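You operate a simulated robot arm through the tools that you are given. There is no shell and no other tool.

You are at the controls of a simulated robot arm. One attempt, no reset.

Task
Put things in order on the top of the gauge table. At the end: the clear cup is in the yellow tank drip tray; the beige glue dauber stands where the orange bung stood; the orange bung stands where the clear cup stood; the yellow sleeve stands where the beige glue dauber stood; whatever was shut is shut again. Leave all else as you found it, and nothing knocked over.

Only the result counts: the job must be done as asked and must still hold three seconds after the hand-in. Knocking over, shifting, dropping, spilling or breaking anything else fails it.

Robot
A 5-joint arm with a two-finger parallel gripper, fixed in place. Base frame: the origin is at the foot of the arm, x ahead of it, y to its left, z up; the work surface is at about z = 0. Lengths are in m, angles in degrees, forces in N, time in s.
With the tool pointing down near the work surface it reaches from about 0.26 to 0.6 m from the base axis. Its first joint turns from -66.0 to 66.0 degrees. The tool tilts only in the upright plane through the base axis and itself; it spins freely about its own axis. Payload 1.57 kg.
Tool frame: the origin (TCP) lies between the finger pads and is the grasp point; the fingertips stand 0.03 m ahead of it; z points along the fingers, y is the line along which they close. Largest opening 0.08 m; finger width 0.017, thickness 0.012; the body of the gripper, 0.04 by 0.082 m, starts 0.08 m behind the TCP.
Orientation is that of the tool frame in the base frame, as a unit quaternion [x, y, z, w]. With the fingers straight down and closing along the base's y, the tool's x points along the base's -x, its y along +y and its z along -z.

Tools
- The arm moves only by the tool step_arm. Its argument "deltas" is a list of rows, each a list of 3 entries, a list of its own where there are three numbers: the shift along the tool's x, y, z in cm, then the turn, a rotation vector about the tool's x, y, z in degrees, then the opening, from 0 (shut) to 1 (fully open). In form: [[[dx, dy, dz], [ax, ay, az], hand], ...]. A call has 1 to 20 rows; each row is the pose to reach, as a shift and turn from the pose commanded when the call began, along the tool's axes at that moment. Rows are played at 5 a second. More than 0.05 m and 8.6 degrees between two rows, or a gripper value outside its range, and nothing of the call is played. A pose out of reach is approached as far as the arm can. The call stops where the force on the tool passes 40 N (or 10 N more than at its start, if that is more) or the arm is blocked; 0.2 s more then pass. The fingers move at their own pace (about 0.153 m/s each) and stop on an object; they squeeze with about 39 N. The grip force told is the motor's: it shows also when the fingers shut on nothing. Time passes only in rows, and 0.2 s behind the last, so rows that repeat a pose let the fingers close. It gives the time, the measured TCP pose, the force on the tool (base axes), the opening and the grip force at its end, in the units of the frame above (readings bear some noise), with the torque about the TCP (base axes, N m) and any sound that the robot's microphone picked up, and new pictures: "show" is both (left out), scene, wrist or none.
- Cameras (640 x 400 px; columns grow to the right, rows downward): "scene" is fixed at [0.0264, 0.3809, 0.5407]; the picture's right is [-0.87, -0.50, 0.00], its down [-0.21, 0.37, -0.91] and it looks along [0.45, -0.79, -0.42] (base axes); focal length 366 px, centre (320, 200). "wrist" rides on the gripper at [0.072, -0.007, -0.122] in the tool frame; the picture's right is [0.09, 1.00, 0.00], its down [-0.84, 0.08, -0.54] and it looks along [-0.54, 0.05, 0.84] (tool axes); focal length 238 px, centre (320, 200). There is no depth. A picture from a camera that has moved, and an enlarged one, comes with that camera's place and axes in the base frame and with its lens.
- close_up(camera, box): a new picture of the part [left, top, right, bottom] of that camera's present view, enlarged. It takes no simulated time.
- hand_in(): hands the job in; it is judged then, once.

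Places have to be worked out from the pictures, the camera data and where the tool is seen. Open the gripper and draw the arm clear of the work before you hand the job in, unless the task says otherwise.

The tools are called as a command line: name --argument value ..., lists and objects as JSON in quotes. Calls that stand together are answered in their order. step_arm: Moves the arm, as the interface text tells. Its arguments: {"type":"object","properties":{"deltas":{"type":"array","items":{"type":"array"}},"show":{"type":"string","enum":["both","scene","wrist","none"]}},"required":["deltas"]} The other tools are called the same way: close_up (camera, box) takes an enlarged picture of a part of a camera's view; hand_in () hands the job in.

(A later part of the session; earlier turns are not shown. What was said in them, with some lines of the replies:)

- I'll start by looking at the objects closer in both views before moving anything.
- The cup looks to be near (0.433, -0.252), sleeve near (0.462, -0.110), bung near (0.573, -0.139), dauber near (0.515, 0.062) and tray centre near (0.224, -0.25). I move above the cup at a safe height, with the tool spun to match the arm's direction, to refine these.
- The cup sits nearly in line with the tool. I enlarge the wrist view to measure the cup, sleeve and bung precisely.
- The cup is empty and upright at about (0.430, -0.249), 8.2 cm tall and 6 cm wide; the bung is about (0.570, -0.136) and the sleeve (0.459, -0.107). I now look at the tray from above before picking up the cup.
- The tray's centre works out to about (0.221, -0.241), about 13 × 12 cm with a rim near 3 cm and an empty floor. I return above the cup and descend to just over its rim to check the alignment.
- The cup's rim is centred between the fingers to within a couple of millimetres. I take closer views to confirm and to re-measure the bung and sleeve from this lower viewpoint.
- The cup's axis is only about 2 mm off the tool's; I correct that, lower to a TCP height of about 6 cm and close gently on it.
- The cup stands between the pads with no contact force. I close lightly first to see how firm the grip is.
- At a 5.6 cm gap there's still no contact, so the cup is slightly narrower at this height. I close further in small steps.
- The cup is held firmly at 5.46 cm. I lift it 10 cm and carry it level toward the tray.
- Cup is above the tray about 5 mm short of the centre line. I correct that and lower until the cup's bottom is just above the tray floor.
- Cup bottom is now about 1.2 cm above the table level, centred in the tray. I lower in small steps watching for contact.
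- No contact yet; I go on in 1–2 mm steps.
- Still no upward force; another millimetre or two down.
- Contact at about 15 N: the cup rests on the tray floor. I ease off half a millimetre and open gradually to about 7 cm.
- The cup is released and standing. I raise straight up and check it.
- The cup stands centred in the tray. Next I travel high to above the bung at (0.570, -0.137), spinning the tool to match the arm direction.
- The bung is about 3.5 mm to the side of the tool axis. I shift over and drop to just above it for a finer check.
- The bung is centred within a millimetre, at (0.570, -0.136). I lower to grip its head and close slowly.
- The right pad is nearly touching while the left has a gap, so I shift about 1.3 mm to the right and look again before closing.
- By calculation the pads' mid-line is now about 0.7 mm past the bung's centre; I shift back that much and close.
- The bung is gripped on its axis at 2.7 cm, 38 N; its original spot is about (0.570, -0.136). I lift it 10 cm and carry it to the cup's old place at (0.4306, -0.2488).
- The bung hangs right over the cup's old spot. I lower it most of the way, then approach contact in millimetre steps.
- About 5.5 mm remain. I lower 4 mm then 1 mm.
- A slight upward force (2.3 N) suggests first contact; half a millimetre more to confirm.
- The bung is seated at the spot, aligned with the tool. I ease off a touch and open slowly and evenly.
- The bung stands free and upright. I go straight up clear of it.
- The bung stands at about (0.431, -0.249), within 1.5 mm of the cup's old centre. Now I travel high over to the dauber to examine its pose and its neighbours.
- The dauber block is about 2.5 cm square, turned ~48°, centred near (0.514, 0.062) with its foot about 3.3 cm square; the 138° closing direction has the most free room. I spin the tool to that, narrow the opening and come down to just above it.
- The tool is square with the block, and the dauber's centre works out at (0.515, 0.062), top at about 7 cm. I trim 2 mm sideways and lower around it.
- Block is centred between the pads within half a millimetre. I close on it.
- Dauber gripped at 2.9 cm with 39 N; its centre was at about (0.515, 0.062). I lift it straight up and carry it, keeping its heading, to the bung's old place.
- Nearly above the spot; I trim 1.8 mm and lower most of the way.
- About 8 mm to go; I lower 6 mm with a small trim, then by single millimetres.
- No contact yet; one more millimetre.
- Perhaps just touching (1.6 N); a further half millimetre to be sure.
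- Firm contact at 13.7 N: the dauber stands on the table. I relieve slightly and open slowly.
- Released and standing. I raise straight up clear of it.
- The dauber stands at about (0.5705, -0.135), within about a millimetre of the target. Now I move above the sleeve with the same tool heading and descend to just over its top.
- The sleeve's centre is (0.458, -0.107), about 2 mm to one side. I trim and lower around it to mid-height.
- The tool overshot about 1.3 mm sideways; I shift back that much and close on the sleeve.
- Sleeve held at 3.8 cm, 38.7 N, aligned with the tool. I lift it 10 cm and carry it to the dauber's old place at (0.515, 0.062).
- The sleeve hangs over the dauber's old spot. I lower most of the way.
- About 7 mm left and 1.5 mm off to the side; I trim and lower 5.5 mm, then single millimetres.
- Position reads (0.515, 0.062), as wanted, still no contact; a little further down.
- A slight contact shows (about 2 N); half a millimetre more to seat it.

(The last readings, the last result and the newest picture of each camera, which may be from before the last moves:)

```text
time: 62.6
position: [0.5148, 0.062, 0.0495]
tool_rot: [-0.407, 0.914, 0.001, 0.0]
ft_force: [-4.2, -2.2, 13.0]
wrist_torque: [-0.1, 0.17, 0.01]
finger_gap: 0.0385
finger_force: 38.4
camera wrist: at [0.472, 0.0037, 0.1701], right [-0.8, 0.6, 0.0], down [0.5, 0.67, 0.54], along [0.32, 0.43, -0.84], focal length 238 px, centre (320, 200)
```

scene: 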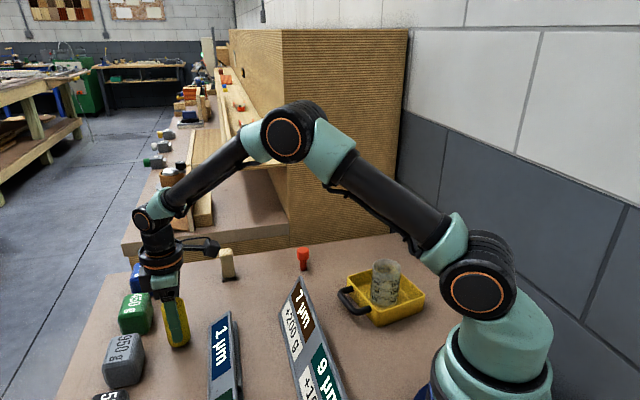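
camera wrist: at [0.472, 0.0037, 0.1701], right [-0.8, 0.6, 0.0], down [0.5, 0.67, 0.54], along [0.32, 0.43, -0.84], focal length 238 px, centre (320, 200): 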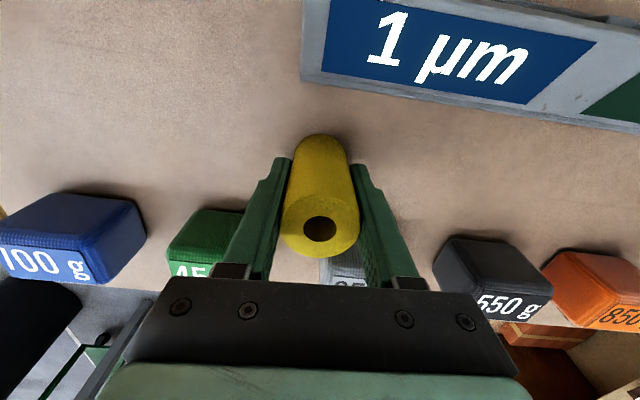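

The sleeve is seated (13 N). I relieve half a millimetre and open slowly, only as far as needed given the neighbouring weights.

step_arm --deltas '[[[0, 0, -0.05], [0, 0, 0], 0.4], [[0, 0, -0.05], [0, 0, 0], 0.47], [[0, 0, -0.05], [0, 0, 0], 0.5], [[0, 0, -0.05], [0, 0, 0], 0.55], [[0, 0, -0.05], [0, 0, 0], 0.62], [[0, 0, -0.05], [0, 0, 0], 0.7], [[0, 0, -0.05], [0, 0, 0], 0.7]]' --show "wrist"

close_up --camera "wrist" --box '[240, 120, 400, 260]'

```text
time: 64.2
position: [0.5149, 0.0609, 0.0491]
tool_rot: [-0.407, 0.913, 0.001, 0.0]
ft_force: [1.0, 1.2, -0.1]
wrist_torque: [-0.03, 0.01, 0.02]
finger_gap: 0.0561
finger_force: 0.1
camera wrist: at [0.4715, 0.004, 0.1702], right [-0.8, 0.6, 0.0], down [0.5, 0.67, 0.54], along [0.32, 0.43, -0.84], focal length 238 px, centre (320, 200)
```

wrist: 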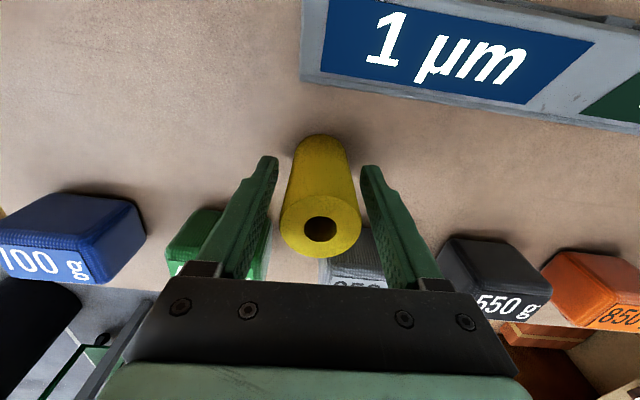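

```text
2.86 times, centred on (320, 190) of wrist
camera zoom: at [0.4715, 0.004, 0.1702], right [-0.8, 0.6, 0.0], down [0.5, 0.67, 0.54], along [0.32, 0.43, -0.84], focal length 681 px, centre (320, 229)
```

zoom: 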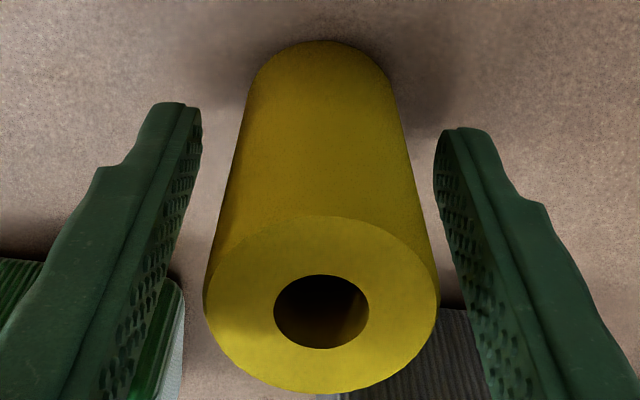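

The sleeve stands free. I rise straight up well clear and look over the whole scene.

step_arm --deltas '[[[0, 0, -1.5], [0, 0, 0], 0.7], [[0, 0, -4], [0, 0, 0], 0.7], [[0, 0, -8], [0, 0, 0], 0.8], [[0, 0, -12], [0, 0, 0], 1], [[0, 0, -15], [0, 0, 0], 1], [[0, 0, -15], [0, 0, 0], 1]]' --show "both"

close_up --camera "wrist" --box '[240, 70, 400, 170]'

close_up --camera "scene" --box '[80, 230, 240, 400]'

close_up --camera "scene" --box '[200, 220, 440, 340]'

```text
time: 65.6
position: [0.5159, 0.0607, 0.1994]
tool_rot: [-0.407, 0.913, 0.0, -0.001]
ft_force: [-1.2, -0.5, -0.8]
wrist_torque: [-0.05, 0.03, 0.0]
finger_gap: 0.0802
finger_force: 0.2
camera wrist: at [0.4722, 0.0027, 0.3202], right [-0.8, 0.6, 0.0], down [0.5, 0.67, 0.54], along [0.32, 0.43, -0.84], focal length 238 px, centre (320, 200)
```

scene: 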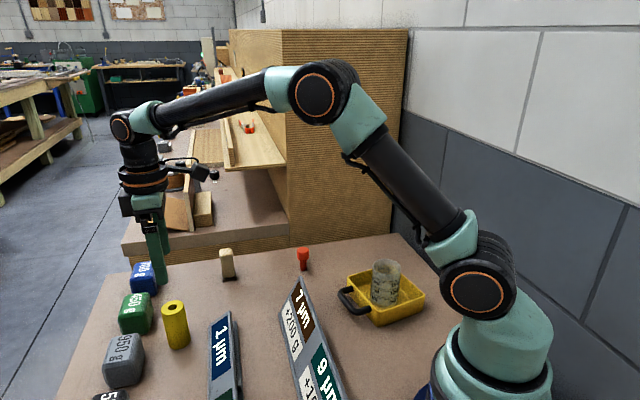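
wrist: 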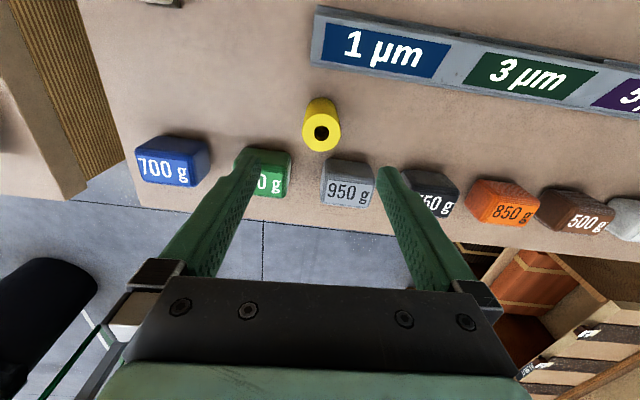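

```text
4.00 times, centred on (320, 120) of wrist
camera zoom: at [0.4722, 0.0027, 0.3202], right [-0.8, 0.6, 0.0], down [0.5, 0.67, 0.54], along [0.32, 0.43, -0.84], focal length 953 px, centre (320, 520)
```

zoom: 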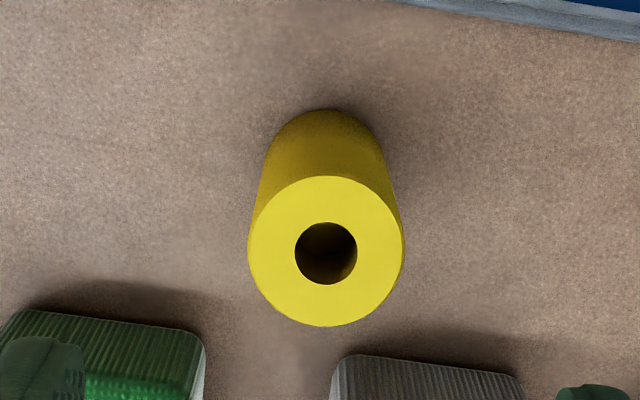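

```text
2.35 times, centred on (160, 315) of scene
camera zoom: at [0.0264, 0.3809, 0.5407], right [-0.87, -0.5, 0.0], down [-0.21, 0.37, -0.91], along [0.45, -0.79, -0.42], focal length 861 px, centre (696, -71)
```

zoom: 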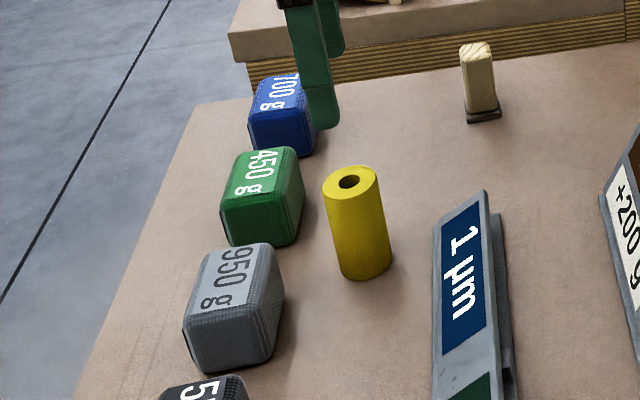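

```text
2.67 times, centred on (320, 280) of scene
camera zoom: at [0.0264, 0.3809, 0.5407], right [-0.87, -0.5, 0.0], down [-0.21, 0.37, -0.91], along [0.45, -0.79, -0.42], focal length 976 px, centre (320, -13)
```

zoom: 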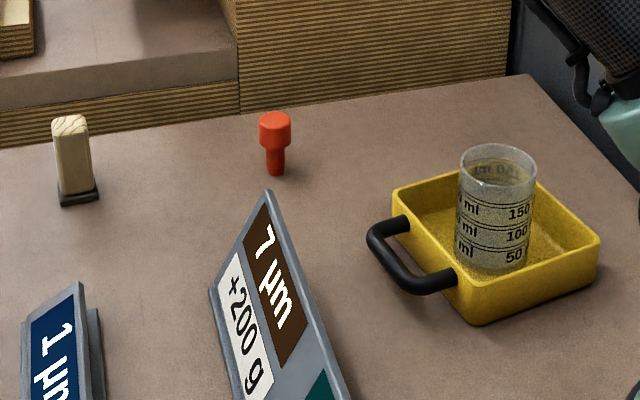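

All four pieces stand where intended: the sleeve at (0.515, 0.062), dauber, bung and cup all upright and the weights, signs and tray undisturbed. Nothing was shut to begin with, so I draw the arm up and back to its starting area with the gripper open.

step_arm --deltas '[[[0, 0, -4], [0, 0, 0], 1], [[0, 0, -8], [0, 0, 0], 1], [[3.8, -0.13, -9.3], [0, 0, 6.8], 1], [[7.6, -0.25, -10.5], [0, 0, 13.6], 1], [[11.5, -0.38, -11.8], [0, 0, 20.5], 1], [[15.3, -0.51, -13], [0, 0, 27.4], 1], [[19.1, -0.64, -14.3], [0, 0, 34.3], 1], [[23, -0.76, -15.5], [0, 0, 41.2], 1], [[26.8, -0.89, -16.8], [0, 0, 48], 1], [[26.8, -0.89, -16.8], [0, 0, 48], 1], [[26.8, -0.89, -16.8], [0, 0, 48], 1]]' --show "both"

```text
time: 68.0
position: [0.3427, -0.1441, 0.3668]
tool_rot: [0.0, 1.0, 0.0, 0.001]
ft_force: [0.7, 0.6, -0.2]
wrist_torque: [-0.01, -0.01, -0.01]
finger_gap: 0.0799
finger_force: 0.1
camera wrist: at [0.2709, -0.1506, 0.487], right [-0.09, 1.0, 0.0], down [0.84, 0.08, 0.54], along [0.54, 0.05, -0.84], focal length 238 px, centre (320, 200)
```

scene: 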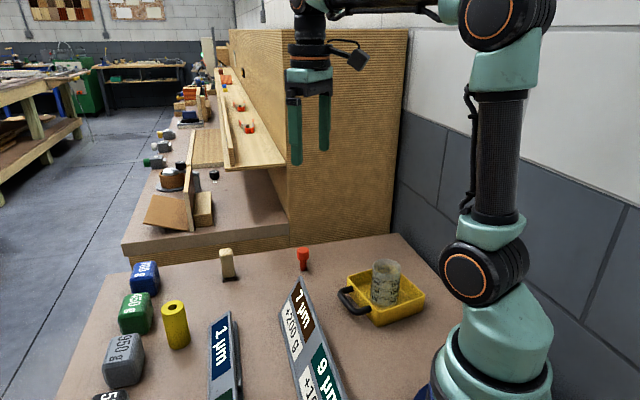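
wrist: 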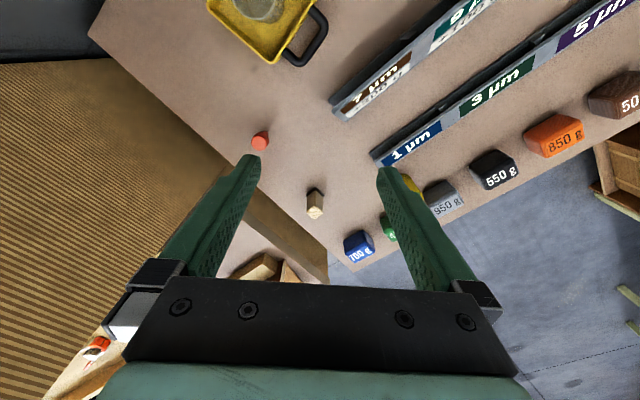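

The arm is back clear at its starting pose with the gripper open. The scene view shows the cup in the tray and the bung, dauber and sleeve upright in their new places, with everything else as at the start, so I hand in.

hand_in

```text
The job is handed in.
```

The job is handed in. All four pieces are upright where you asked, and the arm is back at its start pose with the gripper open.

| Piece | Where it is now | Measured position (x, y in m) | Distance from target |
|---|---|---|---|
| Clear cup | In the yellow drip tray, near the centre | about (0.220, -0.241) | about 1 mm from tray centre |
| Orange bung | Where the cup stood | about (0.432, -0.250) | about 1.5 mm |
| Beige glue dauber | Where the bung stood | about (0.571, -0.135) | about 1 mm |
| Yellow sleeve | Where the dauber stood | about (0.515, 0.062) | under 1 mm |

These positions come from the wrist camera, except the cup's, which is from the tool position when I released it. I saw nothing on the table that was shut, and I opened nothing. In the last pictures the weights, signs and tray look as they did at the start, and nothing was knocked over. The hand-in gave no verdict.
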